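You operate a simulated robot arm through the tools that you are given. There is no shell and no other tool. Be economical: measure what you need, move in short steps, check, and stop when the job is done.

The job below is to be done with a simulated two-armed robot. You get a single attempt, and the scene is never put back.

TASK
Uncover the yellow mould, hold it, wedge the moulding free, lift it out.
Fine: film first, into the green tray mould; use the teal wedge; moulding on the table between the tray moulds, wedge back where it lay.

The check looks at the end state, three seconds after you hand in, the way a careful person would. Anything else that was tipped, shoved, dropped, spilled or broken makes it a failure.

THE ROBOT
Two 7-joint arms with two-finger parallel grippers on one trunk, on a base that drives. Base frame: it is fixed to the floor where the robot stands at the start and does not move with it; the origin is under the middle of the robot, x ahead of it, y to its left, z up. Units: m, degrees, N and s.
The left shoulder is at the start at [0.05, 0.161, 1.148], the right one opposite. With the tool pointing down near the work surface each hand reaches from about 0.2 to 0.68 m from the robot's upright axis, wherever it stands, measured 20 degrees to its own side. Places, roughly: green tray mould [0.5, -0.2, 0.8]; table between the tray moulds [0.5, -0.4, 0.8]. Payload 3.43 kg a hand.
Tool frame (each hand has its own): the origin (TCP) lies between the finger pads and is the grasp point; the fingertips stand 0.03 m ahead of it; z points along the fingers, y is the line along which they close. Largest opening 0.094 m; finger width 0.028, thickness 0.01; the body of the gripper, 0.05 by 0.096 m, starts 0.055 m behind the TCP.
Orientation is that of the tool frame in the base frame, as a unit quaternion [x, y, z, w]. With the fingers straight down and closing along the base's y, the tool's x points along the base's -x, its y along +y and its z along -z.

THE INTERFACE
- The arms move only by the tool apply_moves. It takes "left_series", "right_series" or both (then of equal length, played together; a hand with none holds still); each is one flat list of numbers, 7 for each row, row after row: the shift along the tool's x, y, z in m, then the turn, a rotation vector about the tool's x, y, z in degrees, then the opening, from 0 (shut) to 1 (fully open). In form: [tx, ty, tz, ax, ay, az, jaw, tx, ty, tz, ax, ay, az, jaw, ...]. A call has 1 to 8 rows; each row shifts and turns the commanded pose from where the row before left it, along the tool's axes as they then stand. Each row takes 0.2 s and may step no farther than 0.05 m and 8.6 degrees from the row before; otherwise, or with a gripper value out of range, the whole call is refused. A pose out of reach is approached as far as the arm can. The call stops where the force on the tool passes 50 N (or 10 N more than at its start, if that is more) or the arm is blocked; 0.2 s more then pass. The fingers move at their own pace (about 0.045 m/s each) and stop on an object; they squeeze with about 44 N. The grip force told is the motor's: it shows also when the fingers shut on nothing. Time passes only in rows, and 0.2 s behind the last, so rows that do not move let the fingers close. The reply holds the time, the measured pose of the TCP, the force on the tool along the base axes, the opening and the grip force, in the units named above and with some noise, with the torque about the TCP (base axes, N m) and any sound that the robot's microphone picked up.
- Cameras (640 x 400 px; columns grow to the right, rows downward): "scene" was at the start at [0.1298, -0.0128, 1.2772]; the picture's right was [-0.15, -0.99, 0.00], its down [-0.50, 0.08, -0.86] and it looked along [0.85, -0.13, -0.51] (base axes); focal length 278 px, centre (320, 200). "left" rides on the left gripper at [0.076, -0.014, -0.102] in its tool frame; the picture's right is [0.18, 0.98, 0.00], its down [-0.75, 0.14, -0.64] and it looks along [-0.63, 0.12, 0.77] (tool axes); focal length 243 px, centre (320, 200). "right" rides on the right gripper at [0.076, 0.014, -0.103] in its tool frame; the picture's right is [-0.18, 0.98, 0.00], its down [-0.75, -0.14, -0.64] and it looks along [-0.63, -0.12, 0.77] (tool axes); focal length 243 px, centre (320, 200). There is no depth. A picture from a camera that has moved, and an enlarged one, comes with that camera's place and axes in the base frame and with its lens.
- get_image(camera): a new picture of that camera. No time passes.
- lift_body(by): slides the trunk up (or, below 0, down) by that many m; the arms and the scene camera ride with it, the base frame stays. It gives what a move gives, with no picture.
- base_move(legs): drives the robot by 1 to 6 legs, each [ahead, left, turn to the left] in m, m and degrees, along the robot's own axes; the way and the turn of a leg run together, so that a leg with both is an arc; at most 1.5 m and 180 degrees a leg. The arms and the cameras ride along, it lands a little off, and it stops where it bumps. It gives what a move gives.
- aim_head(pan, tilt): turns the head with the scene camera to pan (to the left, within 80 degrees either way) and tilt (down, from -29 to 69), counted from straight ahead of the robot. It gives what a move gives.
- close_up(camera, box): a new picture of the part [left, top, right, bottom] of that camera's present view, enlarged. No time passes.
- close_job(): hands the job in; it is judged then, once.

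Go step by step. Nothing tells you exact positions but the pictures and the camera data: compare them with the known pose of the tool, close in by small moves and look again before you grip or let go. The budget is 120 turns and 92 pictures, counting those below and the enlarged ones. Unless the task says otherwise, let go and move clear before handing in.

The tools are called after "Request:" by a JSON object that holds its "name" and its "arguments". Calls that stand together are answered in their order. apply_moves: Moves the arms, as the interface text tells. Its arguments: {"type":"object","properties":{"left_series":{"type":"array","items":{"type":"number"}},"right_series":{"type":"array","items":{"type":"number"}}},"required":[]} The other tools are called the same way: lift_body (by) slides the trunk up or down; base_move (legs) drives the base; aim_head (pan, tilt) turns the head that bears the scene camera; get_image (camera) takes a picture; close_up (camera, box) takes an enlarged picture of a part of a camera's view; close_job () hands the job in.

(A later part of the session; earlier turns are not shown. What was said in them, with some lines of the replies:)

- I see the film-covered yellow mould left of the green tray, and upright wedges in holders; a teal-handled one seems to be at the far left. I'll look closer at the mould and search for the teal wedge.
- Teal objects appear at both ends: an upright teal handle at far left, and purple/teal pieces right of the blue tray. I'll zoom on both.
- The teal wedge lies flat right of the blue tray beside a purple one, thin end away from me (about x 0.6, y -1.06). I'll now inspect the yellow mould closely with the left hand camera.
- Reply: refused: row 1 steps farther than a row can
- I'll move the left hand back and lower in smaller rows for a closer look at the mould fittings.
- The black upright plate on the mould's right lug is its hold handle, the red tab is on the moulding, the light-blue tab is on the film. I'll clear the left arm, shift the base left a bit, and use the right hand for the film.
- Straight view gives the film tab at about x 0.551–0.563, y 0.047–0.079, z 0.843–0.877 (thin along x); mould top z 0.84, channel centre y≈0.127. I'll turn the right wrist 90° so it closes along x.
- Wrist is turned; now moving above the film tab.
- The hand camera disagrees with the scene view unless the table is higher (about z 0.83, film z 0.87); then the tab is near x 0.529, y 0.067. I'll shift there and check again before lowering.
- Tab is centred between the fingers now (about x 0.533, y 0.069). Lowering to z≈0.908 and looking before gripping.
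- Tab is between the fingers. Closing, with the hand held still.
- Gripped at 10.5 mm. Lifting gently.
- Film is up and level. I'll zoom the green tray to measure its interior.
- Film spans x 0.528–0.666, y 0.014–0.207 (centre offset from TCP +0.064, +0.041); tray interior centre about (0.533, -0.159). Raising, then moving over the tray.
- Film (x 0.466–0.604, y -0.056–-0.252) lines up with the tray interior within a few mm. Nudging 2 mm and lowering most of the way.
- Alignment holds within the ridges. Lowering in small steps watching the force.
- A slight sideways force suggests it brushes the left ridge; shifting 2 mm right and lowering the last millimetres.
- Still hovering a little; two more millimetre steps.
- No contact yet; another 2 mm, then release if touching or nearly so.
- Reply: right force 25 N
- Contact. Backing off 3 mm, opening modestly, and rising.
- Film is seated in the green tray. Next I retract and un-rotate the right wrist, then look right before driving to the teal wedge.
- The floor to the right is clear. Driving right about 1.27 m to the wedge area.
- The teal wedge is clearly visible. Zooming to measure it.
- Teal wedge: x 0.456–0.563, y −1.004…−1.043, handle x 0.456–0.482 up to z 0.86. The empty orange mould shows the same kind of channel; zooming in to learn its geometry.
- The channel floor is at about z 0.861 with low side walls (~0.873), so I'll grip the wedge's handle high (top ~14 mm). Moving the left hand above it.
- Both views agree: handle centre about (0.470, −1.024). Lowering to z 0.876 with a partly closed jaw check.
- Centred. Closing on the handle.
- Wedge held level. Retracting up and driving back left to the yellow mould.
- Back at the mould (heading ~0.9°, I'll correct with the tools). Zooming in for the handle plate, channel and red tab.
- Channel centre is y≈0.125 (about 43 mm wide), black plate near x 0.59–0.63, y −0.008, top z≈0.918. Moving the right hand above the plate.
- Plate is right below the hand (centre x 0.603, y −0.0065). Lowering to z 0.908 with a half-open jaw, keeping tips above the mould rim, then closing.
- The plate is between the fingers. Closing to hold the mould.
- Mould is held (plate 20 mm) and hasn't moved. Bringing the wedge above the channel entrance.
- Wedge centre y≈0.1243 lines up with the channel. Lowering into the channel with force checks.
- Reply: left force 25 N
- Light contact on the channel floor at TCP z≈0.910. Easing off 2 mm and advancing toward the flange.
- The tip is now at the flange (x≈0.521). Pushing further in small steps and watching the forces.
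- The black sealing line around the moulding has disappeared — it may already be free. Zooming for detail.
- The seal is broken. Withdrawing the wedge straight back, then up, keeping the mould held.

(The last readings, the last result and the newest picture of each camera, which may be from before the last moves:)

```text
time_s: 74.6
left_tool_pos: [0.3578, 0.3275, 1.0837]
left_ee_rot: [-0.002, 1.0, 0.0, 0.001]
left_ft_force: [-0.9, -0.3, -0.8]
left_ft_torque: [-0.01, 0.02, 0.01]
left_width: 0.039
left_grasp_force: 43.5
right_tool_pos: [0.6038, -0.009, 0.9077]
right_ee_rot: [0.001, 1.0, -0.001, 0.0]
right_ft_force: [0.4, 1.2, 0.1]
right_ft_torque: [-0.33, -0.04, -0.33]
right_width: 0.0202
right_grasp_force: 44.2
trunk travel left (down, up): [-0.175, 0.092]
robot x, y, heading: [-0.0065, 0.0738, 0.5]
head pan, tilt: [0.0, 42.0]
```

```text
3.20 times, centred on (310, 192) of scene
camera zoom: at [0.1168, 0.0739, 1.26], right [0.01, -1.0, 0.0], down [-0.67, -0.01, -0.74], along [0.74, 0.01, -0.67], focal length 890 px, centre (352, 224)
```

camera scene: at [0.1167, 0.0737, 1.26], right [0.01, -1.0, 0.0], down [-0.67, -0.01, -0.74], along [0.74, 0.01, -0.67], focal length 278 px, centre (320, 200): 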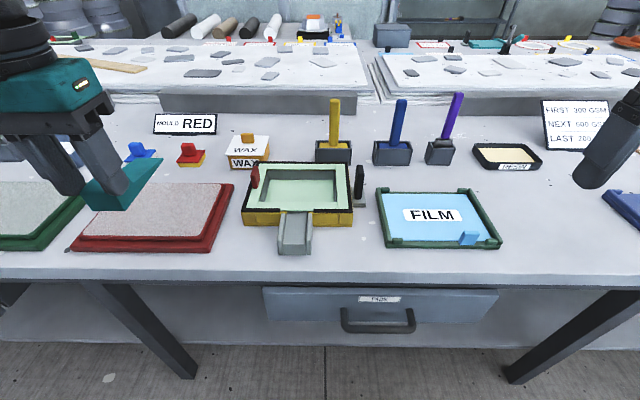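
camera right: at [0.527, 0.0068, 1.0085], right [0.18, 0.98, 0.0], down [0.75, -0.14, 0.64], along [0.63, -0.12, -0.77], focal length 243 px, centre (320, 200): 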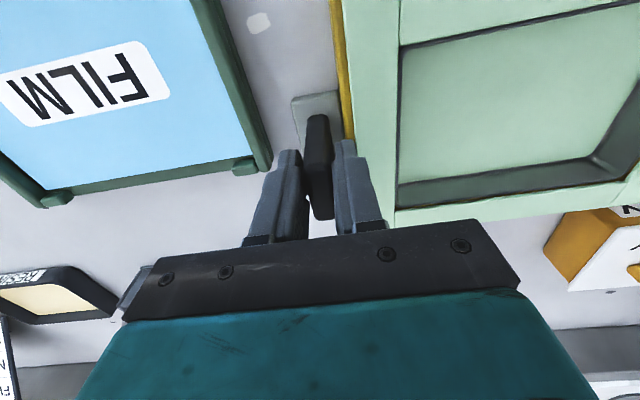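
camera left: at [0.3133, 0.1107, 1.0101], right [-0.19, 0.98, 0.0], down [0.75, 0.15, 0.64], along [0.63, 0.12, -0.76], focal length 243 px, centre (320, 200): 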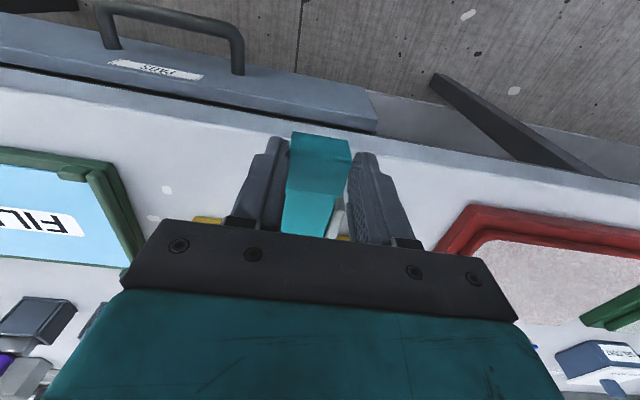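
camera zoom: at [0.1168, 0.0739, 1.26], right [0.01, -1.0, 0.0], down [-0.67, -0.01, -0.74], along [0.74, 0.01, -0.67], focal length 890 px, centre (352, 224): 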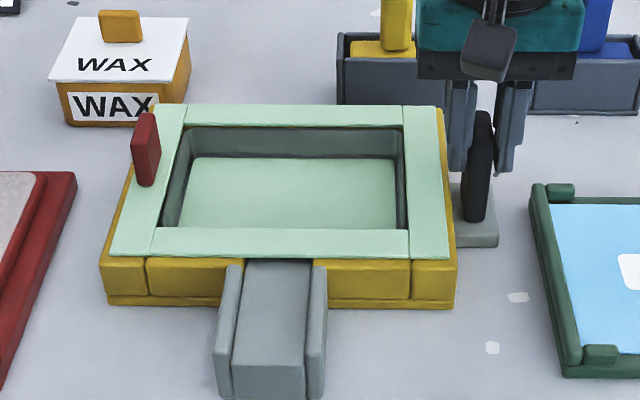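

Moulding is loose in the mould. Releasing the plate, raising the right hand, and driving back to return the wedge.

Request:
{"name": "apply_moves", "arguments": {"right_series": [0, 0, 0, 0, 0, 0, 0.6, 0, 0, 0, 0, 0, 0, 0.6, 0, 0, 0, 0, 0, 0, 0.6, 0, 0, -0.02, 0, 0, 0, 0.6, 0, 0, -0.04, 0, 0, 0, 0.6, 0.01, -0.01, -0.04, 0, 0, 0, 0.6, 0.02, -0.02, -0.04, 0, 0, 0, 0.6, 0.03, -0.02, -0.03, 0, 0, 0, 0.6]}}

Request:
{"name": "apply_moves", "arguments": {"right_series": [0.03, -0.03, -0.015, 0, 0, 0, 0.6, 0.03, -0.03, -0.015, 0, 0, 0, 0.6, 0.035, -0.03, 0, 0, 0, 0, 0.6, 0.035, -0.03, 0, 0, 0, 0, 0.6, 0.035, -0.03, 0, 0, 0, 0, 0.6, 0.035, -0.03, 0, 0, 0, 0, 0.6]}}

Request:
{"name": "base_move", "arguments": {"legs": [[0, -1.23, -0.6]]}}

Request:
{"name": "get_image", "arguments": {"camera": "scene"}}

```text
time_s: 76.4
left_tool_pos: [0.3584, 0.326, 1.0842]
left_ee_rot: [-0.002, 1.0, 0.0, 0.0]
left_ft_force: [0.0, -0.2, -1.4]
left_ft_torque: [0.03, 0.0, 0.0]
left_width: 0.0389
left_grasp_force: 43.8
right_tool_pos: [0.5417, -0.0572, 1.0796]
right_ee_rot: [-0.001, 1.0, 0.0, 0.0]
right_ft_force: [1.0, 0.2, -0.5]
right_ft_torque: [0.03, -0.03, -0.01]
right_width: 0.0563
right_grasp_force: 0.1
trunk travel left (down, up): [-0.175, 0.092]
robot x, y, heading: [-0.0096, 0.0733, 1.1]
head pan, tilt: [0.0, 42.0]
```

```text
time_s: 77.8
left_tool_pos: [0.3571, 0.3265, 1.0849]
left_ee_rot: [-0.003, 1.0, 0.0, 0.0]
left_ft_force: [-0.3, -0.8, -0.2]
left_ft_torque: [-0.03, 0.02, 0.01]
left_width: 0.0389
left_grasp_force: 44.3
right_tool_pos: [0.3418, -0.2376, 1.1086]
right_ee_rot: [0.0, 1.0, -0.001, 0.0]
right_ft_force: [0.2, 0.4, 0.1]
right_ft_torque: [0.02, 0.01, 0.0]
right_width: 0.0564
right_grasp_force: 0.1
trunk travel left (down, up): [-0.175, 0.092]
robot x, y, heading: [-0.0049, 0.0667, 0.9]
head pan, tilt: [0.0, 42.0]
```

```text
time_s: 88.8
left_tool_pos: [0.3699, -0.9075, 1.0846]
left_ee_rot: [0.006, 1.0, -0.001, 0.0]
left_ft_force: [-0.3, -0.4, 1.0]
left_ft_torque: [-0.06, 0.02, 0.03]
left_width: 0.0387
left_grasp_force: 44.2
right_tool_pos: [0.3456, -1.4716, 1.1078]
right_ee_rot: [0.008, 1.0, 0.001, 0.0]
right_ft_force: [0.0, 0.3, 0.2]
right_ft_torque: [-0.04, -0.02, -0.02]
right_width: 0.0565
right_grasp_force: 0.0
trunk travel left (down, up): [-0.175, 0.092]
robot x, y, heading: [0.0018, -1.1609, 0.0]
head pan, tilt: [0.0, 42.0]
```

```text
31 pictures are left
camera scene: at [0.1245, -1.1565, 1.26], right [0.0, -1.0, 0.0], down [-0.67, 0.0, -0.74], along [0.74, 0.0, -0.67], focal length 278 px, centre (320, 200)
```

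scene: 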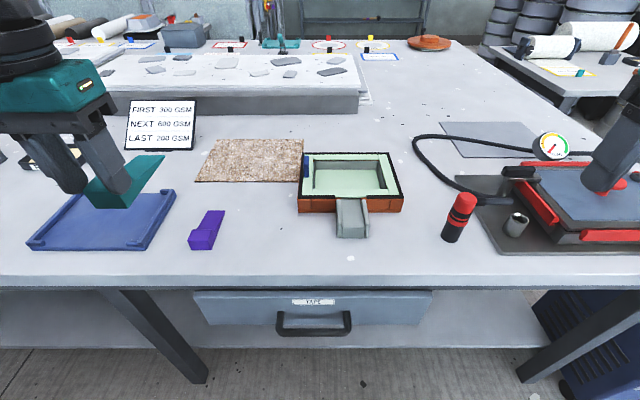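

Moving the wedge back over its spot, with the heading corrected to the pick-up orientation.

Request:
{"name": "apply_moves", "arguments": {"left_series": [0, 0, 0, 0, 0, -1.26, 0, -0.0198, -0.0231, 0.031, 0, 0, 0, 0, -0.0198, -0.0231, 0.031, 0, 0, 0, 0, -0.0198, -0.0231, 0.031, 0, 0, 0, 0, -0.0198, -0.0231, 0.031, 0, 0, 0, 0, -0.0198, -0.0231, 0.031, 0, 0, 0, 0, 0, 0, 0, 0, 0, 0, 0]}}

Request:
{"name": "close_up", "arguments": {"camera": "scene", "box": [176, 170, 296, 245]}}

```text
time_s: 90.4
left_tool_pos: [0.4703, -1.0226, 0.929]
left_ee_rot: [-0.007, 1.0, 0.0, 0.0]
left_ft_force: [0.1, 0.1, 0.1]
left_ft_torque: [-0.01, 0.07, 0.0]
left_width: 0.0388
left_grasp_force: 43.9
right_tool_pos: [0.3471, -1.4712, 1.1071]
right_ee_rot: [0.008, 1.0, 0.0, -0.001]
right_ft_force: [-0.6, -0.1, 0.0]
right_ft_torque: [-0.02, 0.02, -0.02]
right_width: 0.0566
right_grasp_force: 0.0
trunk travel left (down, up): [-0.175, 0.092]
robot x, y, heading: [-0.0006, -1.1589, -0.0]
head pan, tilt: [0.0, 42.0]
```

```text
5.33 times, centred on (236, 208) of scene
camera zoom: at [0.1244, -1.1563, 1.26], right [0.0, -1.0, 0.0], down [-0.67, 0.0, -0.74], along [0.74, 0.0, -0.67], focal length 1483 px, centre (768, 160)
```

zoom: 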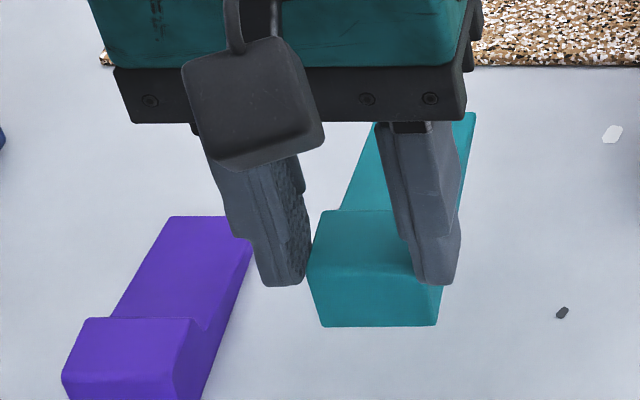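

No slip in the grip. Lowering to the table.

Request:
{"name": "apply_moves", "arguments": {"left_series": [0.001, -0.0005, 0.02, 0, 0, 0, 0, 0, 0, 0.02, 0, 0, 0, 0, 0, 0, 0.0105, 0, 0, 0, 0, 0, 0, 0, 0, 0, 0, 0]}}

Request:
{"name": "apply_moves", "arguments": {"left_series": [0, 0, 0.0015, 0, 0, 0, 0, 0, 0, 0, 0, 0, 0, 0]}}

```text
time_s: 91.4
left_tool_pos: [0.4684, -1.0223, 0.8779]
left_ee_rot: [-0.006, 1.0, 0.0, -0.001]
left_ft_force: [-0.6, 0.5, -0.4]
left_ft_torque: [-0.01, 0.0, 0.04]
left_width: 0.0386
left_grasp_force: 44.2
right_tool_pos: [0.3452, -1.4697, 1.1066]
right_ee_rot: [0.007, 1.0, 0.0, 0.0]
right_ft_force: [0.7, 0.4, -0.3]
right_ft_torque: [-0.01, -0.02, 0.02]
right_width: 0.0562
right_grasp_force: 0.0
trunk travel left (down, up): [-0.175, 0.092]
robot x, y, heading: [-0.0039, -1.1588, -0.3]
head pan, tilt: [0.0, 42.0]
```

```text
time_s: 92.0
left_tool_pos: [0.4688, -1.023, 0.8767]
left_ee_rot: [-0.006, 1.0, -0.001, 0.0]
left_ft_force: [-0.3, 0.3, -0.4]
left_ft_torque: [-0.01, 0.0, -0.01]
left_width: 0.039
left_grasp_force: 43.5
right_tool_pos: [0.3462, -1.471, 1.1081]
right_ee_rot: [0.008, 1.0, 0.0, 0.0]
right_ft_force: [-0.1, 0.6, 0.1]
right_ft_torque: [-0.03, 0.02, -0.01]
right_width: 0.0564
right_grasp_force: 0.0
trunk travel left (down, up): [-0.175, 0.092]
robot x, y, heading: [-0.0002, -1.1575, -0.2]
head pan, tilt: [0.0, 42.0]
```

Nearly on the table; one more millimetre and then release and rise.

Request:
{"name": "apply_moves", "arguments": {"left_series": [0, 0, 0.001, 0, 0, 0, 0, 0, 0, 0, 0, 0, 0, 0]}}

Request:
{"name": "apply_moves", "arguments": {"left_series": [0, 0, 0, 0, 0, 0, 0.8, 0, 0, 0, 0, 0, 0, 0.8, 0, 0, 0, 0, 0, 0, 0.8, 0, 0, -0.02, 0, 0, 0, 0.8, 0, 0, -0.04, 0, 0, 0, 0.8, 0, 0, -0.04, 0, 0, 0, 0.8]}}

Request:
{"name": "close_up", "arguments": {"camera": "scene", "box": [176, 195, 296, 270]}}

```text
time_s: 92.6
left_tool_pos: [0.4691, -1.0218, 0.8761]
left_ee_rot: [-0.006, 1.0, 0.0, 0.0]
left_ft_force: [1.0, 0.2, 0.2]
left_ft_torque: [0.0, 0.0, 0.03]
left_width: 0.0386
left_grasp_force: 43.1
right_tool_pos: [0.346, -1.4718, 1.107]
right_ee_rot: [0.008, 1.0, 0.0, -0.001]
right_ft_force: [0.7, -0.9, 0.4]
right_ft_torque: [0.03, 0.0, 0.02]
right_width: 0.0566
right_grasp_force: 0.0
trunk travel left (down, up): [-0.175, 0.092]
robot x, y, heading: [0.0015, -1.1585, -0.2]
head pan, tilt: [0.0, 42.0]
```

```text
time_s: 94.0
left_tool_pos: [0.4679, -1.0215, 0.9773]
left_ee_rot: [-0.006, 1.0, 0.0, 0.0]
left_ft_force: [0.4, -0.4, 0.0]
left_ft_torque: [0.02, -0.05, 0.0]
left_width: 0.0751
left_grasp_force: 0.1
right_tool_pos: [0.3452, -1.4727, 1.1064]
right_ee_rot: [0.008, 1.0, 0.0, -0.001]
right_ft_force: [0.0, -0.3, -0.1]
right_ft_torque: [0.02, -0.01, 0.01]
right_width: 0.0562
right_grasp_force: 0.0
trunk travel left (down, up): [-0.175, 0.092]
robot x, y, heading: [0.0022, -1.1579, 0.0]
head pan, tilt: [0.0, 42.0]
```

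```text
5.33 times, centred on (236, 232) of scene
camera zoom: at [0.1243, -1.1566, 1.26], right [0.0, -1.0, 0.0], down [-0.67, 0.0, -0.74], along [0.74, 0.0, -0.67], focal length 1483 px, centre (768, 27)
```

zoom: 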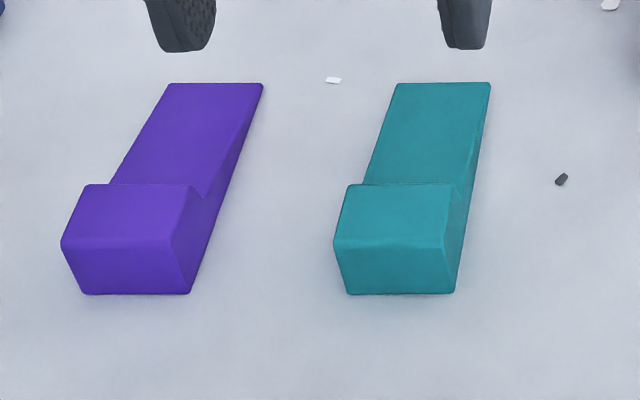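

The wedge is back within 2–3 mm of its original place. Retracting and driving back to the mould.

Request:
{"name": "apply_moves", "arguments": {"left_series": [0.02, 0.025, -0.03, 0, 0, 0.4, 0.8, 0.02, 0.025, -0.03, 0, 0, 0.3, 0.8, 0.02, 0.025, -0.03, 0, 0, 0, 0.8, 0.02, 0.025, -0.02, 0, 0, 0, 0.8, 0.025, 0.02, 0, 0, 0, 0, 0.8]}}

Request:
{"name": "base_move", "arguments": {"legs": [[0, 1.25, 0]]}}

Request:
{"name": "close_up", "arguments": {"camera": "scene", "box": [200, 120, 440, 270]}}

```text
time_s: 95.2
left_tool_pos: [0.363, -0.9003, 1.0859]
left_ee_rot: [0.0, 1.0, 0.0, 0.0]
left_ft_force: [-0.2, -0.1, -0.5]
left_ft_torque: [0.02, 0.01, -0.01]
left_width: 0.0749
left_grasp_force: 0.1
right_tool_pos: [0.3456, -1.4715, 1.1085]
right_ee_rot: [0.008, 1.0, 0.0, 0.0]
right_ft_force: [-0.1, -0.2, 0.0]
right_ft_torque: [-0.01, -0.03, 0.02]
right_width: 0.0563
right_grasp_force: 0.0
trunk travel left (down, up): [-0.175, 0.092]
robot x, y, heading: [-0.0065, -1.1584, -0.1]
head pan, tilt: [0.0, 42.0]
```

```text
time_s: 106.3
left_tool_pos: [0.3614, 0.3458, 1.0857]
left_ee_rot: [-0.001, 1.0, 0.0, 0.0]
left_ft_force: [0.1, -0.2, 0.0]
left_ft_torque: [-0.02, 0.01, 0.03]
left_width: 0.0751
left_grasp_force: 0.1
right_tool_pos: [0.3457, -0.2234, 1.1078]
right_ee_rot: [0.006, 1.0, -0.001, 0.0]
right_ft_force: [0.6, -0.3, -0.1]
right_ft_torque: [-0.01, 0.01, 0.04]
right_width: 0.0564
right_grasp_force: 0.1
trunk travel left (down, up): [-0.175, 0.092]
robot x, y, heading: [0.0004, 0.0869, 0.1]
head pan, tilt: [0.0, 42.0]
```

```text
2.67 times, centred on (320, 195) of scene
camera zoom: at [0.1236, 0.0905, 1.26], right [0.0, -1.0, 0.0], down [-0.67, 0.0, -0.74], along [0.74, 0.0, -0.67], focal length 742 px, centre (320, 213)
```

zoom: 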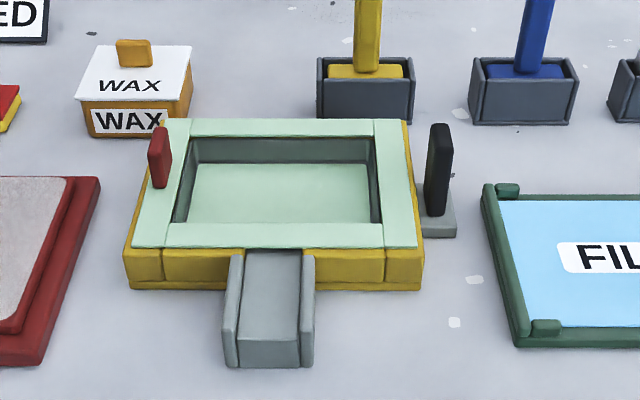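

Everything as left. Moving both hands above their tabs: right over the black plate, left over the red tab.

Request:
{"name": "apply_moves", "arguments": {"left_series": [-0.0301, -0.0155, 0.012, 0, 0, 0, 0.8, -0.0301, -0.0155, 0.012, 0, 0, 0, 0.8, -0.0301, -0.0155, 0.012, 0, 0, 0, 0.8, -0.0301, -0.0155, 0.012, 0, 0, 0, 0.8, -0.0301, -0.0155, 0.012, 0, 0, 0, 0.8, -0.0301, -0.0155, 0.012, 0, 0, 0, 0.8, -0.0301, -0.0155, 0.012, 0, 0, 0, 0.8, -0.0301, -0.0155, 0.012, 0, 0, 0, 0.8], "right_series": [-0.0322, 0.0269, 0.0152, 0, 0, -0.7, 0.6, -0.0322, 0.0269, 0.0152, 0, 0, 0, 0.6, -0.0322, 0.0269, 0.0152, 0, 0, 0, 0.6, -0.0322, 0.0269, 0.0152, 0, 0, 0, 0.6, -0.0322, 0.0269, 0.0152, 0, 0, 0, 0.6, -0.0322, 0.0269, 0.0152, 0, 0, 0, 0.6, -0.0322, 0.0269, 0.0152, 0, 0, 0, 0.6, -0.0322, 0.0269, 0.0152, 0, 0, 0, 0.6]}}

Request:
{"name": "close_up", "arguments": {"camera": "right", "box": [160, 20, 480, 220]}}

Request:
{"name": "close_up", "arguments": {"camera": "left", "box": [160, 20, 480, 220]}}

```text
time_s: 108.2
left_tool_pos: [0.6035, 0.2233, 0.9899]
left_ee_rot: [-0.001, 1.0, 0.001, 0.0]
left_ft_force: [0.0, -0.2, 0.0]
left_ft_torque: [0.03, -0.03, 0.01]
left_width: 0.0753
left_grasp_force: 0.1
right_tool_pos: [0.6061, -0.0077, 0.9851]
right_ee_rot: [0.0, 1.0, -0.002, 0.0]
right_ft_force: [0.4, 0.4, -0.6]
right_ft_torque: [0.02, 0.02, -0.02]
right_width: 0.0562
right_grasp_force: 0.0
trunk travel left (down, up): [-0.175, 0.092]
robot x, y, heading: [0.0018, 0.0914, 0.2]
head pan, tilt: [0.0, 42.0]
```

```text
2.00 times, centred on (320, 120) of right
camera zoom: at [0.5287, 0.0067, 1.0861], right [0.18, 0.98, 0.0], down [0.75, -0.14, 0.64], along [0.63, -0.12, -0.77], focal length 485 px, centre (320, 360)
```

zoom: 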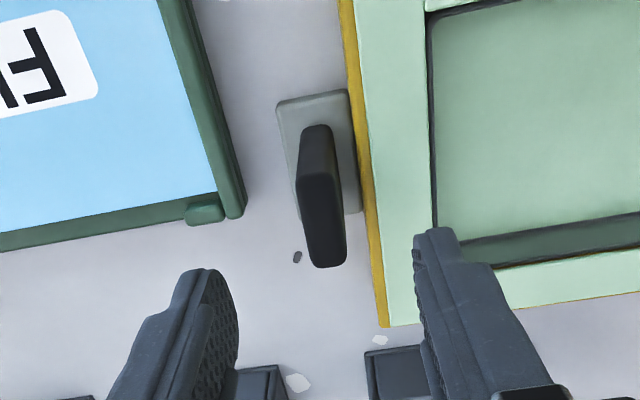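

```text
2.00 times, centred on (320, 120) of left
camera zoom: at [0.5271, 0.2083, 1.0913], right [-0.19, 0.98, 0.0], down [0.75, 0.14, 0.64], along [0.63, 0.12, -0.77], focal length 485 px, centre (320, 360)
```

zoom: 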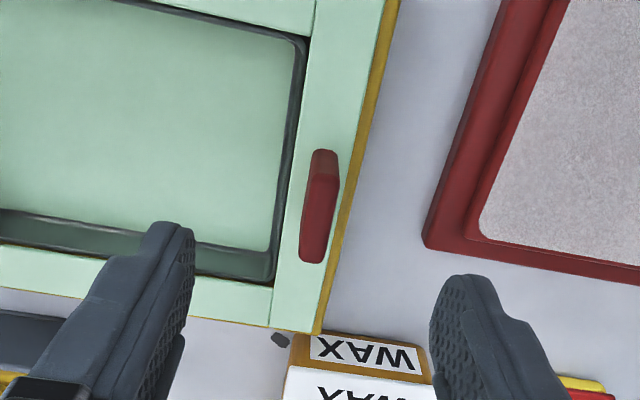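

Both tabs are centred between the fingers. Lowering both, then closing both.

Request:
{"name": "apply_moves", "arguments": {"left_series": [-0.004, 0, 0.021, 0, 0, 0, 0.6, 0, 0, 0.021, 0, 0, 0, 0.6, 0, 0, 0.021, 0, 0, 0, 0.6, 0, 0, 0.019, 0, 0, 0, 0.6], "right_series": [0.002, 0, 0.0195, 0, 0, 0, 0.6, 0, 0, 0.0195, 0, 0, 0, 0.6, 0, 0, 0.0195, 0, 0, 0, 0.6, 0, 0, 0.0195, 0, 0, 0, 0.6]}}

Request:
{"name": "close_up", "arguments": {"camera": "scene", "box": [220, 120, 400, 245]}}

```text
time_s: 109.2
left_tool_pos: [0.6068, 0.2215, 0.9074]
left_ee_rot: [-0.001, 1.0, -0.001, 0.0]
left_ft_force: [-0.1, -0.5, -0.2]
left_ft_torque: [0.01, 0.01, -0.01]
left_width: 0.0563
left_grasp_force: 0.0
right_tool_pos: [0.6028, -0.0088, 0.9073]
right_ee_rot: [0.0, 1.0, 0.0, 0.001]
right_ft_force: [0.3, -0.4, 0.3]
right_ft_torque: [0.0, -0.01, -0.03]
right_width: 0.0566
right_grasp_force: 0.1
trunk travel left (down, up): [-0.175, 0.092]
robot x, y, heading: [0.0018, 0.0867, 0.1]
head pan, tilt: [0.0, 42.0]
```

```text
3.20 times, centred on (310, 182) of scene
camera zoom: at [0.1238, 0.0905, 1.26], right [0.0, -1.0, 0.0], down [-0.67, 0.0, -0.74], along [0.74, 0.0, -0.67], focal length 890 px, centre (352, 256)
```

zoom: 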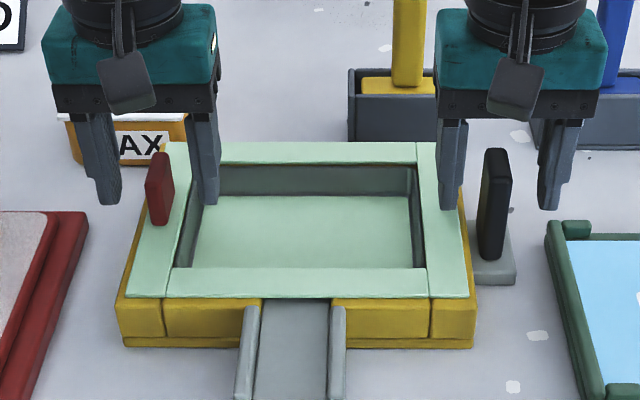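

Request:
{"name": "apply_moves", "arguments": {"left_series": [0, 0, 0, 0, 0, 0, 0, 0, 0, 0, 0, 0, 0, 0, 0, 0, 0, 0, 0, 0, 0, 0, 0, 0, 0, 0, 0, 0, 0, 0, 0, 0, 0, 0, 0, 0, 0, 0, 0, 0, 0, 0], "right_series": [0, 0, 0, 0, 0, 0, 0, 0, 0, 0, 0, 0, 0, 0, 0, 0, 0, 0, 0, 0, 0, 0, 0, 0, 0, 0, 0, 0, 0, 0, 0, 0, 0, 0, 0, 0, 0, 0, 0, 0, 0, 0]}}

Request:
{"name": "apply_moves", "arguments": {"left_series": [0, 0, -0.004, 0, 0, 0, 0, 0, 0, -0.006, 0, 0, 0, 0, 0, 0, 0, 0, 0, 0, 0]}}

Request:
{"name": "close_up", "arguments": {"camera": "scene", "box": [220, 120, 400, 245]}}

```text
time_s: 110.5
left_tool_pos: [0.607, 0.2217, 0.9071]
left_ee_rot: [-0.002, 1.0, 0.0, 0.0]
left_ft_force: [-1.0, -0.3, -0.6]
left_ft_torque: [0.07, -0.05, -0.14]
left_width: 0.0115
left_grasp_force: 44.0
right_tool_pos: [0.6022, -0.0085, 0.9081]
right_ee_rot: [-0.001, 1.0, 0.0, 0.0]
right_ft_force: [0.8, 2.1, 0.3]
right_ft_torque: [0.0, -0.04, -0.38]
right_width: 0.0201
right_grasp_force: 43.8
trunk travel left (down, up): [-0.175, 0.092]
robot x, y, heading: [-0.0017, 0.0889, -0.0]
head pan, tilt: [0.0, 42.0]
```

```text
time_s: 111.3
left_tool_pos: [0.6058, 0.2229, 0.9182]
left_ee_rot: [-0.001, 1.0, 0.0, 0.0]
left_ft_force: [-1.1, 0.1, -1.8]
left_ft_torque: [0.25, 0.12, -0.2]
left_width: 0.0114
left_grasp_force: 44.0
right_tool_pos: [0.6024, -0.0084, 0.9077]
right_ee_rot: [-0.001, 1.0, 0.0, -0.001]
right_ft_force: [0.5, 0.7, -0.7]
right_ft_torque: [-0.03, -0.05, -0.18]
right_width: 0.0207
right_grasp_force: 44.1
trunk travel left (down, up): [-0.175, 0.092]
robot x, y, heading: [-0.0011, 0.0895, 0.1]
head pan, tilt: [0.0, 42.0]
```

```text
3.20 times, centred on (310, 182) of scene
camera zoom: at [0.124, 0.0906, 1.2599], right [0.0, -1.0, 0.0], down [-0.67, 0.0, -0.74], along [0.74, 0.0, -0.67], focal length 890 px, centre (352, 256)
```

zoom: 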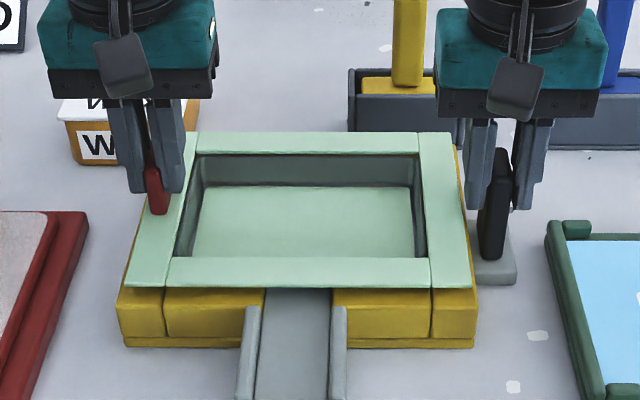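

The moulding lifts freely and level with the mould held. Lifting 4 cm more (below the right gripper body), then shifting left 6 cm to clear the right hand.

Request:
{"name": "apply_moves", "arguments": {"left_series": [0, 0, -0.01, 0, 0, 0, 0, 0, 0, -0.01, 0, 0, 0, 0, 0, 0, -0.01, 0, 0, 0, 0, 0, 0, -0.01, 0, 0, 0, 0, 0, 0, 0, 0, 0, 0, 0]}}

Request:
{"name": "close_up", "arguments": {"camera": "scene", "box": [220, 120, 400, 245]}}

```text
time_s: 112.5
left_tool_pos: [0.6066, 0.2232, 0.9571]
left_ee_rot: [-0.002, 1.0, 0.0, -0.001]
left_ft_force: [-0.3, -2.3, -8.1]
left_ft_torque: [1.12, -0.02, 0.08]
left_width: 0.0115
left_grasp_force: 43.8
right_tool_pos: [0.602, -0.0086, 0.9079]
right_ee_rot: [-0.001, 1.0, 0.0, 0.001]
right_ft_force: [0.3, 2.0, 1.6]
right_ft_torque: [0.16, -0.1, -0.17]
right_width: 0.0202
right_grasp_force: 43.8
trunk travel left (down, up): [-0.175, 0.092]
robot x, y, heading: [-0.0038, 0.0897, 0.1]
head pan, tilt: [0.0, 42.0]
```

```text
3.20 times, centred on (310, 182) of scene
camera zoom: at [0.1242, 0.0903, 1.2599], right [0.0, -1.0, 0.0], down [-0.67, 0.0, -0.74], along [0.74, 0.0, -0.67], focal length 890 px, centre (352, 256)
```

zoom: 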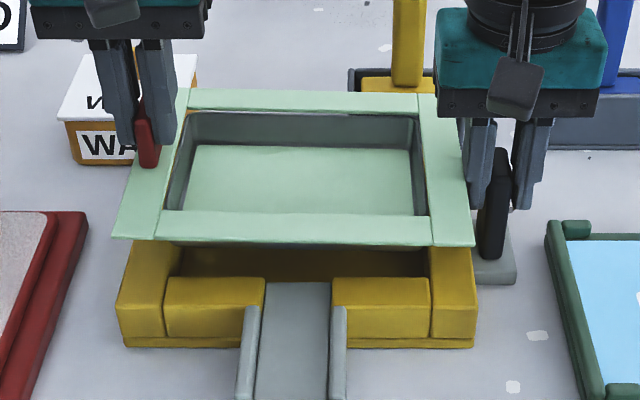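

Nearly out; raising 12 mm more, then moving left.

Request:
{"name": "apply_moves", "arguments": {"left_series": [0, 0, -0.006, 0, 0, 0, 0, 0, 0, -0.006, 0, 0, 0, 0, 0, 0, 0, 0, 0, 0, 0]}}

Request:
{"name": "apply_moves", "arguments": {"left_series": [0, 0.005, 0, 0, 0, 0, 0, 0, 0.005, 0, 0, 0, 0, 0, 0, 0, 0, 0, 0, 0, 0]}}

```text
time_s: 113.3
left_tool_pos: [0.6075, 0.224, 0.9718]
left_ee_rot: [-0.002, 1.0, 0.0, 0.001]
left_ft_force: [0.8, 1.9, -1.6]
left_ft_torque: [0.36, -0.03, 0.12]
left_width: 0.0115
left_grasp_force: 44.0
right_tool_pos: [0.6023, -0.0095, 0.9067]
right_ee_rot: [0.0, 1.0, -0.001, 0.0]
right_ft_force: [-0.1, -1.1, 1.6]
right_ft_torque: [0.08, -0.05, -0.15]
right_width: 0.02
right_grasp_force: 43.6
trunk travel left (down, up): [-0.175, 0.092]
robot x, y, heading: [-0.0003, 0.0907, 0.2]
head pan, tilt: [0.0, 42.0]
```

```text
time_s: 114.2
left_tool_pos: [0.6073, 0.2332, 0.9691]
left_ee_rot: [-0.002, 1.0, -0.001, 0.0]
left_ft_force: [-0.2, 1.2, -1.2]
left_ft_torque: [0.18, 0.02, -0.01]
left_width: 0.0113
left_grasp_force: 43.8
right_tool_pos: [0.6029, -0.0097, 0.9069]
right_ee_rot: [0.0, 1.0, -0.001, 0.001]
right_ft_force: [1.5, -2.1, 2.7]
right_ft_torque: [0.03, 0.16, -0.21]
right_width: 0.0205
right_grasp_force: 44.6
trunk travel left (down, up): [-0.175, 0.092]
robot x, y, heading: [-0.0025, 0.0875, 0.0]
head pan, tilt: [0.0, 42.0]
```

Request:
{"name": "apply_moves", "arguments": {"left_series": [0, 0.015, 0, 0, 0, 0, 0, 0, 0.02, 0, 0, 0, 0, 0, 0, 0.02, -0.01, 0, 0, 0, 0, 0, 0.01, -0.02, 0, 0, 0, 0]}}

Request:
{"name": "get_image", "arguments": {"camera": "scene"}}

```text
time_s: 115.2
left_tool_pos: [0.6075, 0.2972, 0.9987]
left_ee_rot: [-0.002, 1.0, 0.0, 0.0]
left_ft_force: [-0.6, 0.2, -2.9]
left_ft_torque: [0.2, 0.03, 0.02]
left_width: 0.0115
left_grasp_force: 43.8
right_tool_pos: [0.6025, -0.0078, 0.9073]
right_ee_rot: [0.0, 1.0, 0.0, 0.0]
right_ft_force: [1.5, -1.8, 2.4]
right_ft_torque: [0.05, -0.14, -0.2]
right_width: 0.0204
right_grasp_force: 44.2
trunk travel left (down, up): [-0.175, 0.092]
robot x, y, heading: [-0.0051, 0.09, 0.1]
head pan, tilt: [0.0, 42.0]
```

```text
22 pictures are left
camera scene: at [0.1237, 0.0903, 1.2599], right [0.0, -1.0, 0.0], down [-0.67, 0.0, -0.74], along [0.74, 0.0, -0.67], focal length 278 px, centre (320, 200)
```

scene: 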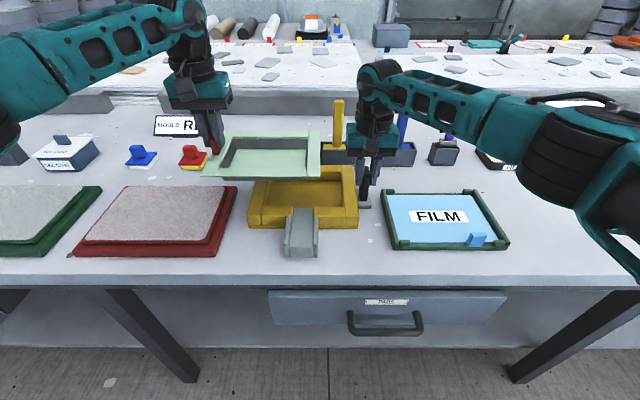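

Moulding is out and level. Releasing and retracting the right hand, then raising and pulling back the left.

Request:
{"name": "apply_moves", "arguments": {"right_series": [0, 0, 0, 0, 0, 0, 0.6, 0, 0, 0, 0, 0, 0, 0.6, 0, 0, 0, 0, 0, 0, 0.6, 0, 0, -0.02, 0, 0, 0, 0.6, 0, 0, -0.04, 0, 0, 0, 0.6, 0.01, -0.02, -0.04, 0, 0, 0, 0.6, 0.02, -0.03, -0.03, 0, 0, 0, 0.6, 0.03, -0.03, -0.02, 0, 0, 0, 0.6]}}

Request:
{"name": "apply_moves", "arguments": {"left_series": [0, 0, -0.025, 0, 0, 0, 0, 0, 0, -0.025, 0, 0, 0, 0, 0.02, 0, -0.025, 0, 0, 0, 0, 0.03, 0, 0, 0, 0, 0, 0, 0.03, 0, 0, 0, 0, 0, 0, 0.03, 0, 0, 0, 0, 0, 0], "right_series": [0.03, -0.03, -0.015, 0, 0, 0, 0.6, 0.03, -0.03, -0.015, 0, 0, 0, 0.6, 0.035, -0.03, -0.01, 0, 0, 0, 0.6, 0.035, -0.03, 0, 0, 0, 0, 0.6, 0.035, -0.03, 0, 0, 0, 0, 0.6, 0.035, -0.03, 0, 0, 0, 0, 0.6]}}

Request:
{"name": "get_image", "arguments": {"camera": "scene"}}

```text
time_s: 117.0
left_tool_pos: [0.6053, 0.2972, 1.0001]
left_ee_rot: [-0.001, 1.0, -0.001, 0.0]
left_ft_force: [0.4, -0.4, -1.7]
left_ft_torque: [0.19, 0.0, -0.01]
left_width: 0.0116
left_grasp_force: 43.4
right_tool_pos: [0.5413, -0.0898, 1.0566]
right_ee_rot: [0.0, 1.0, 0.0, 0.0]
right_ft_force: [-0.3, -0.3, -0.1]
right_ft_torque: [-0.01, -0.03, 0.0]
right_width: 0.0563
right_grasp_force: 0.0
trunk travel left (down, up): [-0.175, 0.092]
robot x, y, heading: [-0.0039, 0.0892, 0.1]
head pan, tilt: [0.0, 42.0]
```

```text
time_s: 118.3
left_tool_pos: [0.4957, 0.2978, 1.0751]
left_ee_rot: [-0.002, 1.0, -0.001, 0.0]
left_ft_force: [0.2, -0.5, -2.8]
left_ft_torque: [0.26, 0.01, -0.02]
left_width: 0.0113
left_grasp_force: 44.5
right_tool_pos: [0.342, -0.2676, 1.0984]
right_ee_rot: [0.0, 1.0, 0.0, 0.001]
right_ft_force: [0.0, 0.8, 0.8]
right_ft_torque: [-0.03, -0.03, 0.03]
right_width: 0.0563
right_grasp_force: 0.1
trunk travel left (down, up): [-0.175, 0.092]
robot x, y, heading: [0.0007, 0.0855, 0.1]
head pan, tilt: [0.0, 42.0]
```

```text
21 pictures are left
camera scene: at [0.1229, 0.0903, 1.2601], right [0.0, -1.0, 0.0], down [-0.67, 0.0, -0.74], along [0.74, 0.0, -0.67], focal length 278 px, centre (320, 200)
```

scene: 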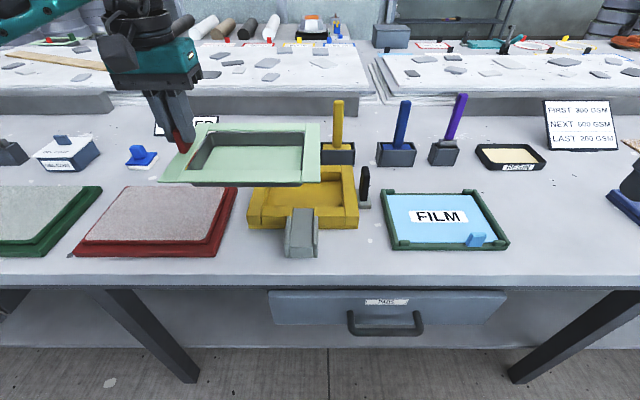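

Mould is in place and the moulding is held safely high. Driving right 0.64 m to the gap between the trays.

Request:
{"name": "base_move", "arguments": {"legs": [[0, -0.64, 0]]}}

Request:
{"name": "get_image", "arguments": {"camera": "scene"}}

```text
time_s: 124.4
left_tool_pos: [0.4986, -0.3369, 1.0732]
left_ee_rot: [-0.004, 1.0, 0.0, -0.001]
left_ft_force: [-0.7, 0.8, -2.2]
left_ft_torque: [0.17, 0.01, 0.0]
left_width: 0.0115
left_grasp_force: 44.0
right_tool_pos: [0.3471, -0.9039, 1.0985]
right_ee_rot: [-0.003, 1.0, 0.0, 0.0]
right_ft_force: [-1.1, -1.7, -0.6]
right_ft_torque: [0.02, 0.01, -0.01]
right_width: 0.0565
right_grasp_force: 0.0
trunk travel left (down, up): [-0.175, 0.092]
robot x, y, heading: [0.0004, -0.5488, 0.3]
head pan, tilt: [0.0, 42.0]
```

```text
20 pictures are left
camera scene: at [0.1269, -0.5466, 1.2599], right [0.01, -1.0, 0.0], down [-0.67, 0.0, -0.74], along [0.74, 0.01, -0.67], focal length 278 px, centre (320, 200)
```

scene: 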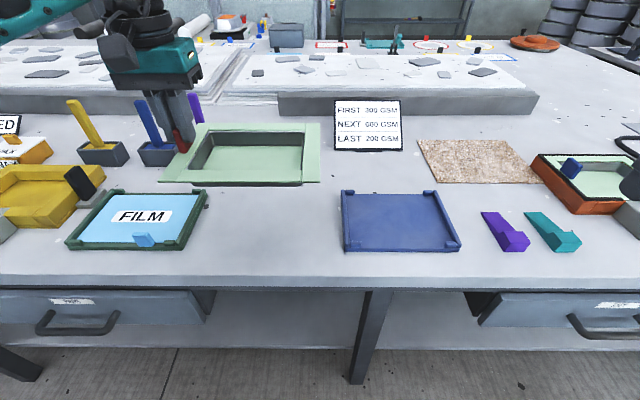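

Gap spans y −0.275…−0.586; moulding is about 0.205 wide with its centre 0.10 m right of the TCP, so TCP y −0.331, x 0.54. Moving over and descending part way.

Request:
{"name": "apply_moves", "arguments": {"left_series": [-0.01, 0.002, 0.03, 0, 0, 0.4, 0, -0.01, 0.002, 0.03, 0, 0, 0, 0, -0.01, 0.002, 0.03, 0, 0, 0, 0, -0.01, 0, 0.03, 0, 0, 0, 0, 0, 0, 0, 0, 0, 0, 0]}}

Request:
{"name": "get_image", "arguments": {"camera": "scene"}}

```text
time_s: 125.6
left_tool_pos: [0.5383, -0.3303, 0.9535]
left_ee_rot: [0.0, 1.0, 0.0, -0.001]
left_ft_force: [0.7, -0.4, -2.2]
left_ft_torque: [0.21, 0.03, 0.05]
left_width: 0.0116
left_grasp_force: 44.1
right_tool_pos: [0.3477, -0.9029, 1.0979]
right_ee_rot: [-0.003, 1.0, 0.0, 0.0]
right_ft_force: [0.0, -0.1, 0.1]
right_ft_torque: [-0.01, -0.05, -0.02]
right_width: 0.0565
right_grasp_force: 0.0
trunk travel left (down, up): [-0.175, 0.092]
robot x, y, heading: [0.0038, -0.5448, 0.3]
head pan, tilt: [0.0, 42.0]
```

```text
19 pictures are left
camera scene: at [0.1268, -0.5465, 1.26], right [0.01, -1.0, 0.0], down [-0.67, 0.0, -0.74], along [0.74, 0.01, -0.67], focal length 278 px, centre (320, 200)
```

scene: 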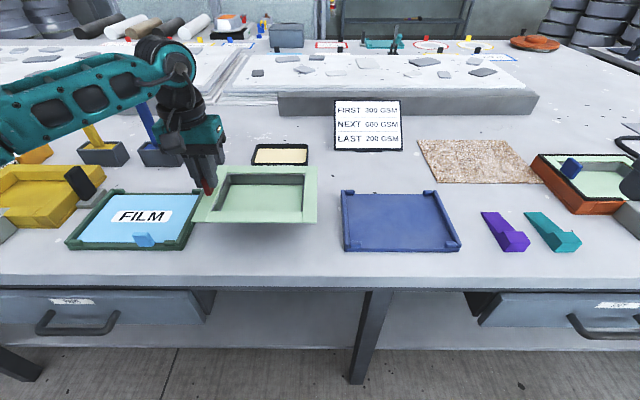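

Position checks out (centre y≈−0.429). Lowering further with force checks.

Request:
{"name": "apply_moves", "arguments": {"left_series": [0, 0, 0.02, 0, 0, 0, 0, 0, 0, 0.014, 0, 0, 0, 0, 0, 0, 0, 0, 0, 0, 0]}}

Request:
{"name": "apply_moves", "arguments": {"left_series": [0, 0, 0.005, 0, 0, 0, 0, 0, 0, 0, 0, 0, 0, 0]}}

Request:
{"name": "apply_moves", "arguments": {"left_series": [0, 0, 0.005, 0, 0, 0, 0, 0, 0, 0, 0, 0, 0, 0]}}

Request:
{"name": "close_up", "arguments": {"camera": "scene", "box": [170, 140, 350, 260]}}

```text
time_s: 126.4
left_tool_pos: [0.5389, -0.331, 0.9208]
left_ee_rot: [-0.001, 1.0, 0.001, 0.0]
left_ft_force: [-0.3, 0.5, -2.4]
left_ft_torque: [0.22, 0.01, 0.0]
left_width: 0.0114
left_grasp_force: 43.7
right_tool_pos: [0.349, -0.9036, 1.0988]
right_ee_rot: [-0.002, 1.0, 0.0, 0.0]
right_ft_force: [-0.4, 0.3, 0.0]
right_ft_torque: [0.0, -0.02, 0.03]
right_width: 0.0566
right_grasp_force: 0.1
trunk travel left (down, up): [-0.175, 0.092]
robot x, y, heading: [0.0052, -0.5495, 0.5]
head pan, tilt: [0.0, 42.0]
```

```text
time_s: 127.0
left_tool_pos: [0.5397, -0.3322, 0.9152]
left_ee_rot: [-0.001, 1.0, -0.001, 0.0]
left_ft_force: [1.1, 0.5, -2.6]
left_ft_torque: [0.24, 0.02, -0.01]
left_width: 0.0114
left_grasp_force: 44.0
right_tool_pos: [0.3485, -0.9033, 1.0994]
right_ee_rot: [-0.002, 1.0, 0.0, -0.001]
right_ft_force: [0.0, 0.8, 0.5]
right_ft_torque: [0.0, 0.0, -0.03]
right_width: 0.0565
right_grasp_force: 0.1
trunk travel left (down, up): [-0.175, 0.092]
robot x, y, heading: [0.0026, -0.5486, 0.5]
head pan, tilt: [0.0, 42.0]
```

```text
time_s: 127.6
left_tool_pos: [0.5401, -0.3312, 0.9103]
left_ee_rot: [-0.001, 1.0, 0.0, 0.0]
left_ft_force: [-0.8, 0.0, -2.4]
left_ft_torque: [0.21, -0.01, 0.0]
left_width: 0.0112
left_grasp_force: 44.7
right_tool_pos: [0.3465, -0.9047, 1.0973]
right_ee_rot: [-0.002, 1.0, 0.001, 0.0]
right_ft_force: [-1.2, -0.2, 0.7]
right_ft_torque: [0.01, -0.01, 0.0]
right_width: 0.0566
right_grasp_force: 0.0
trunk travel left (down, up): [-0.175, 0.092]
robot x, y, heading: [-0.0, -0.5477, 0.3]
head pan, tilt: [0.0, 42.0]
```

```text
3.33 times, centred on (260, 200) of scene
camera zoom: at [0.1269, -0.5465, 1.2599], right [0.01, -1.0, 0.0], down [-0.67, 0.0, -0.74], along [0.74, 0.01, -0.67], focal length 927 px, centre (520, 200)
```

zoom: 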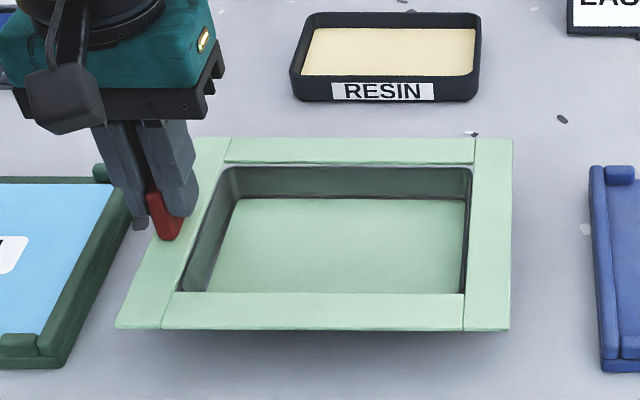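

Well centred, still a little above the table. Continuing down in small steps.

Request:
{"name": "apply_moves", "arguments": {"left_series": [0, 0, 0.005, 0, 0, 0, 0, 0, 0, 0, 0, 0, 0, 0]}}

Request:
{"name": "apply_moves", "arguments": {"left_series": [0, 0, 0.003, 0, 0, 0, 0, 0, 0, 0, 0, 0, 0, 0]}}

Request:
{"name": "apply_moves", "arguments": {"left_series": [0, 0, 0.003, 0, 0, 0, 0, 0, 0, 0, 0, 0, 0, 0]}}

```text
time_s: 128.2
left_tool_pos: [0.5387, -0.3313, 0.9047]
left_ee_rot: [-0.001, 1.0, 0.0, 0.0]
left_ft_force: [0.1, -0.3, -2.1]
left_ft_torque: [0.22, 0.01, 0.03]
left_width: 0.0115
left_grasp_force: 43.9
right_tool_pos: [0.3482, -0.9044, 1.1004]
right_ee_rot: [-0.002, 1.0, 0.0, 0.0]
right_ft_force: [1.0, 0.2, 0.5]
right_ft_torque: [0.0, 0.02, 0.01]
right_width: 0.0563
right_grasp_force: 0.0
trunk travel left (down, up): [-0.175, 0.092]
robot x, y, heading: [0.0012, -0.5454, 0.4]
head pan, tilt: [0.0, 42.0]
```

```text
time_s: 128.8
left_tool_pos: [0.5389, -0.3318, 0.9018]
left_ee_rot: [0.0, 1.0, 0.0, 0.0]
left_ft_force: [1.1, -0.3, -2.4]
left_ft_torque: [0.21, 0.04, 0.03]
left_width: 0.0117
left_grasp_force: 44.0
right_tool_pos: [0.3479, -0.9042, 1.0987]
right_ee_rot: [-0.002, 1.0, 0.001, 0.0]
right_ft_force: [0.2, 0.4, -0.5]
right_ft_torque: [0.02, 0.01, 0.01]
right_width: 0.0565
right_grasp_force: 0.0
trunk travel left (down, up): [-0.175, 0.092]
robot x, y, heading: [0.0031, -0.5528, 0.4]
head pan, tilt: [0.0, 42.0]
```

```text
time_s: 129.4
left_tool_pos: [0.5384, -0.3313, 0.9003]
left_ee_rot: [0.0, 1.0, 0.0, -0.001]
left_ft_force: [0.4, 0.3, -2.2]
left_ft_torque: [0.24, 0.03, 0.0]
left_width: 0.0115
left_grasp_force: 43.9
right_tool_pos: [0.3476, -0.9041, 1.0978]
right_ee_rot: [-0.002, 1.0, 0.0, 0.0]
right_ft_force: [0.9, -0.4, 0.3]
right_ft_torque: [0.03, 0.02, 0.03]
right_width: 0.0564
right_grasp_force: 0.2
trunk travel left (down, up): [-0.175, 0.092]
robot x, y, heading: [0.0024, -0.5486, 0.4]
head pan, tilt: [0.0, 42.0]
```

Request:
{"name": "apply_moves", "arguments": {"left_series": [0, 0, 0.003, 0, 0, 0, 0, 0, 0, 0, 0, 0, 0, 0]}}

Request:
{"name": "apply_moves", "arguments": {"left_series": [0, 0, 0.003, 0, 0, 0, 0, 0, 0, 0, 0, 0, 0, 0]}}

Request:
{"name": "close_up", "arguments": {"camera": "scene", "box": [170, 140, 350, 260]}}

```text
time_s: 130.0
left_tool_pos: [0.5393, -0.3315, 0.8981]
left_ee_rot: [-0.001, 1.0, 0.0, 0.001]
left_ft_force: [1.3, 1.6, 8.2]
left_ft_torque: [0.01, 0.58, -0.03]
left_width: 0.0114
left_grasp_force: 43.9
right_tool_pos: [0.3474, -0.9043, 1.0983]
right_ee_rot: [-0.003, 1.0, 0.0, 0.001]
right_ft_force: [0.2, -0.6, -0.6]
right_ft_torque: [-0.03, 0.03, 0.0]
right_width: 0.0564
right_grasp_force: 0.0
trunk travel left (down, up): [-0.175, 0.092]
robot x, y, heading: [-0.0003, -0.5485, 0.4]
head pan, tilt: [0.0, 42.0]
```

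```text
time_s: 130.6
left_tool_pos: [0.5392, -0.3309, 0.8977]
left_ee_rot: [-0.001, 1.0, 0.0, 0.004]
left_ft_force: [2.1, 3.9, 30.2]
left_ft_torque: [0.12, 0.97, -0.12]
left_width: 0.0112
left_grasp_force: 43.9
right_tool_pos: [0.3453, -0.9037, 1.0995]
right_ee_rot: [-0.002, 1.0, 0.0, 0.001]
right_ft_force: [0.1, 0.1, 1.0]
right_ft_torque: [-0.01, 0.0, 0.0]
right_width: 0.0566
right_grasp_force: 0.0
trunk travel left (down, up): [-0.175, 0.092]
robot x, y, heading: [0.0027, -0.5507, 0.2]
head pan, tilt: [0.0, 42.0]
```

```text
3.33 times, centred on (260, 200) of scene
camera zoom: at [0.1245, -0.5471, 1.2606], right [0.01, -1.0, 0.0], down [-0.67, 0.0, -0.74], along [0.74, 0.01, -0.67], focal length 927 px, centre (520, 200)
```

zoom: 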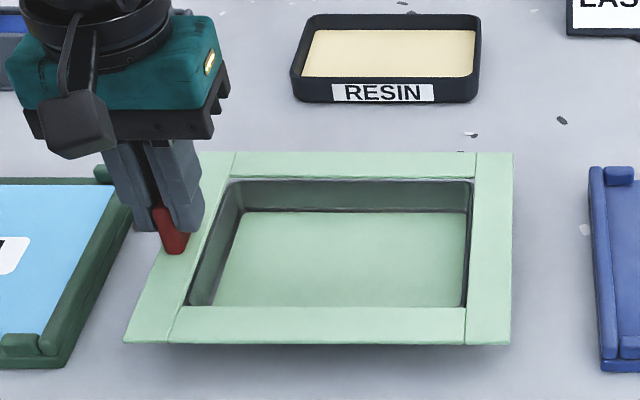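

Contact with the table. Easing off the pressure, opening moderately and rising clear.

Request:
{"name": "apply_moves", "arguments": {"left_series": [0, 0, -0.004, 0, 0, 0, 0, 0, 0, 0, 0, 0, 0, 0.4, 0, 0, 0, 0, 0, 0, 0.4, 0, 0, 0, 0, 0, 0, 0.4, 0, 0, -0.01, 0, 0, 0, 0.4, 0, 0, -0.03, 0, 0, 0, 0.4, 0, 0, -0.04, 0, 0, 0, 0.4, 0, 0, -0.04, 0, 0, 0, 0.4]}}

Request:
{"name": "apply_moves", "arguments": {"left_series": [0.02, 0, -0.03, 0, 0, 0, 0.4, 0.03, 0.02, -0.02, 0, 0, 0, 0.4, 0.03, 0.03, 0, 0, 0, 0, 0.4, 0.03, 0.03, 0, 0, 0, 0, 0.4, 0.03, 0.03, 0, 0, 0, 0, 0.4]}}

Request:
{"name": "get_image", "arguments": {"camera": "scene"}}

Request:
{"name": "close_up", "arguments": {"camera": "scene", "box": [0, 140, 180, 260]}}

Request:
{"name": "close_up", "arguments": {"camera": "scene", "box": [170, 140, 350, 260]}}

```text
time_s: 132.4
left_tool_pos: [0.5392, -0.3315, 1.0181]
left_ee_rot: [0.0, 1.0, -0.001, -0.001]
left_ft_force: [-0.3, 0.3, 0.9]
left_ft_torque: [-0.02, 0.03, -0.02]
left_width: 0.0378
left_grasp_force: 0.1
right_tool_pos: [0.3488, -0.9044, 1.0995]
right_ee_rot: [-0.003, 1.0, -0.001, 0.0]
right_ft_force: [-0.7, -0.3, 0.4]
right_ft_torque: [-0.02, 0.01, 0.01]
right_width: 0.0564
right_grasp_force: 0.0
trunk travel left (down, up): [-0.175, 0.092]
robot x, y, heading: [-0.0003, -0.5479, 0.5]
head pan, tilt: [0.0, 42.0]
```

```text
time_s: 133.6
left_tool_pos: [0.3977, -0.2213, 1.0676]
left_ee_rot: [0.0, 1.0, 0.0, 0.0]
left_ft_force: [0.4, -0.1, 0.9]
left_ft_torque: [-0.02, -0.01, 0.0]
left_width: 0.0377
left_grasp_force: 0.1
right_tool_pos: [0.3464, -0.9044, 1.1005]
right_ee_rot: [-0.002, 1.0, 0.0, 0.0]
right_ft_force: [-0.8, -0.2, 0.0]
right_ft_torque: [-0.01, -0.03, 0.01]
right_width: 0.0562
right_grasp_force: 0.1
trunk travel left (down, up): [-0.175, 0.092]
robot x, y, heading: [-0.0018, -0.5506, 0.3]
head pan, tilt: [0.0, 42.0]
```

```text
16 pictures are left
camera scene: at [0.1262, -0.5461, 1.2601], right [0.01, -1.0, 0.0], down [-0.67, -0.01, -0.74], along [0.74, 0.01, -0.67], focal length 278 px, centre (320, 200)
```

scene: 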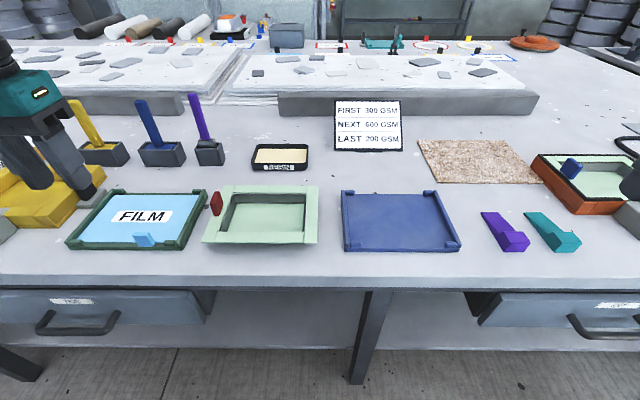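

```text
3.33 times, centred on (90, 200) of scene
camera zoom: at [0.1262, -0.5461, 1.2601], right [0.01, -1.0, 0.0], down [-0.67, -0.01, -0.74], along [0.74, 0.01, -0.67], focal length 927 px, centre (1087, 200)
```

zoom: 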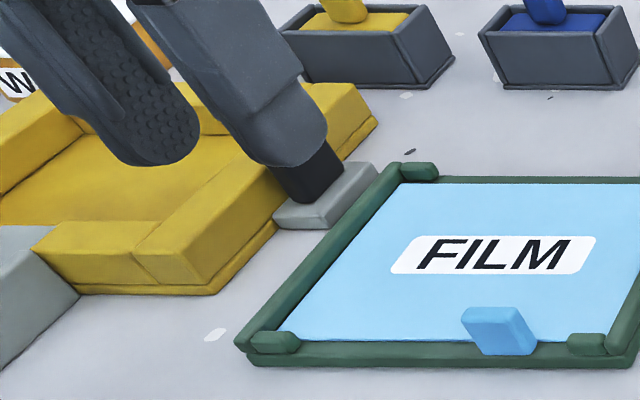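

```text
3.33 times, centred on (260, 200) of scene
camera zoom: at [0.1262, -0.5461, 1.2601], right [0.01, -1.0, 0.0], down [-0.67, -0.01, -0.74], along [0.74, 0.01, -0.67], focal length 927 px, centre (520, 200)
```

zoom: 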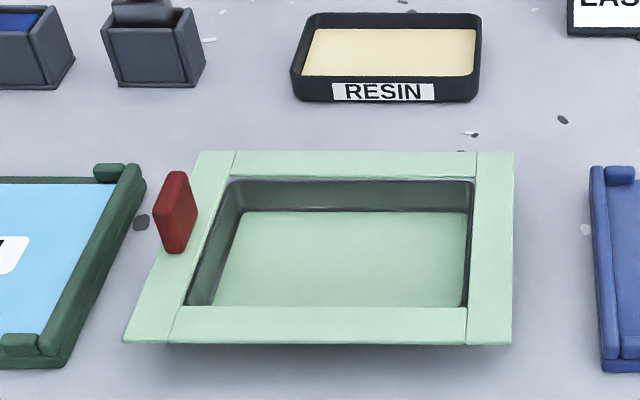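

The film lies in the green tray, the moulding stands flat between the trays, the wedge is back beside the purple one, and the mould and other items are undisturbed. Both hands are empty and clear, so I'm handing in.

Request:
{"name": "close_job", "arguments": {}}

```text
The job is handed in.
```

The job is done and handed in. I don't have the check's result.

- **Film:** it came off first and lies flat in the green tray mould.
- **Moulding:** I held the yellow mould by its black plate, wedged the moulding free with the teal wedge and lifted it out. It sits flat on the table between the green and blue tray moulds.
- **Wedge:** it is back beside the purple wedge, about 2–3 mm off its original spot.

In the last pictures nothing else looked moved, and both hands were empty and clear.
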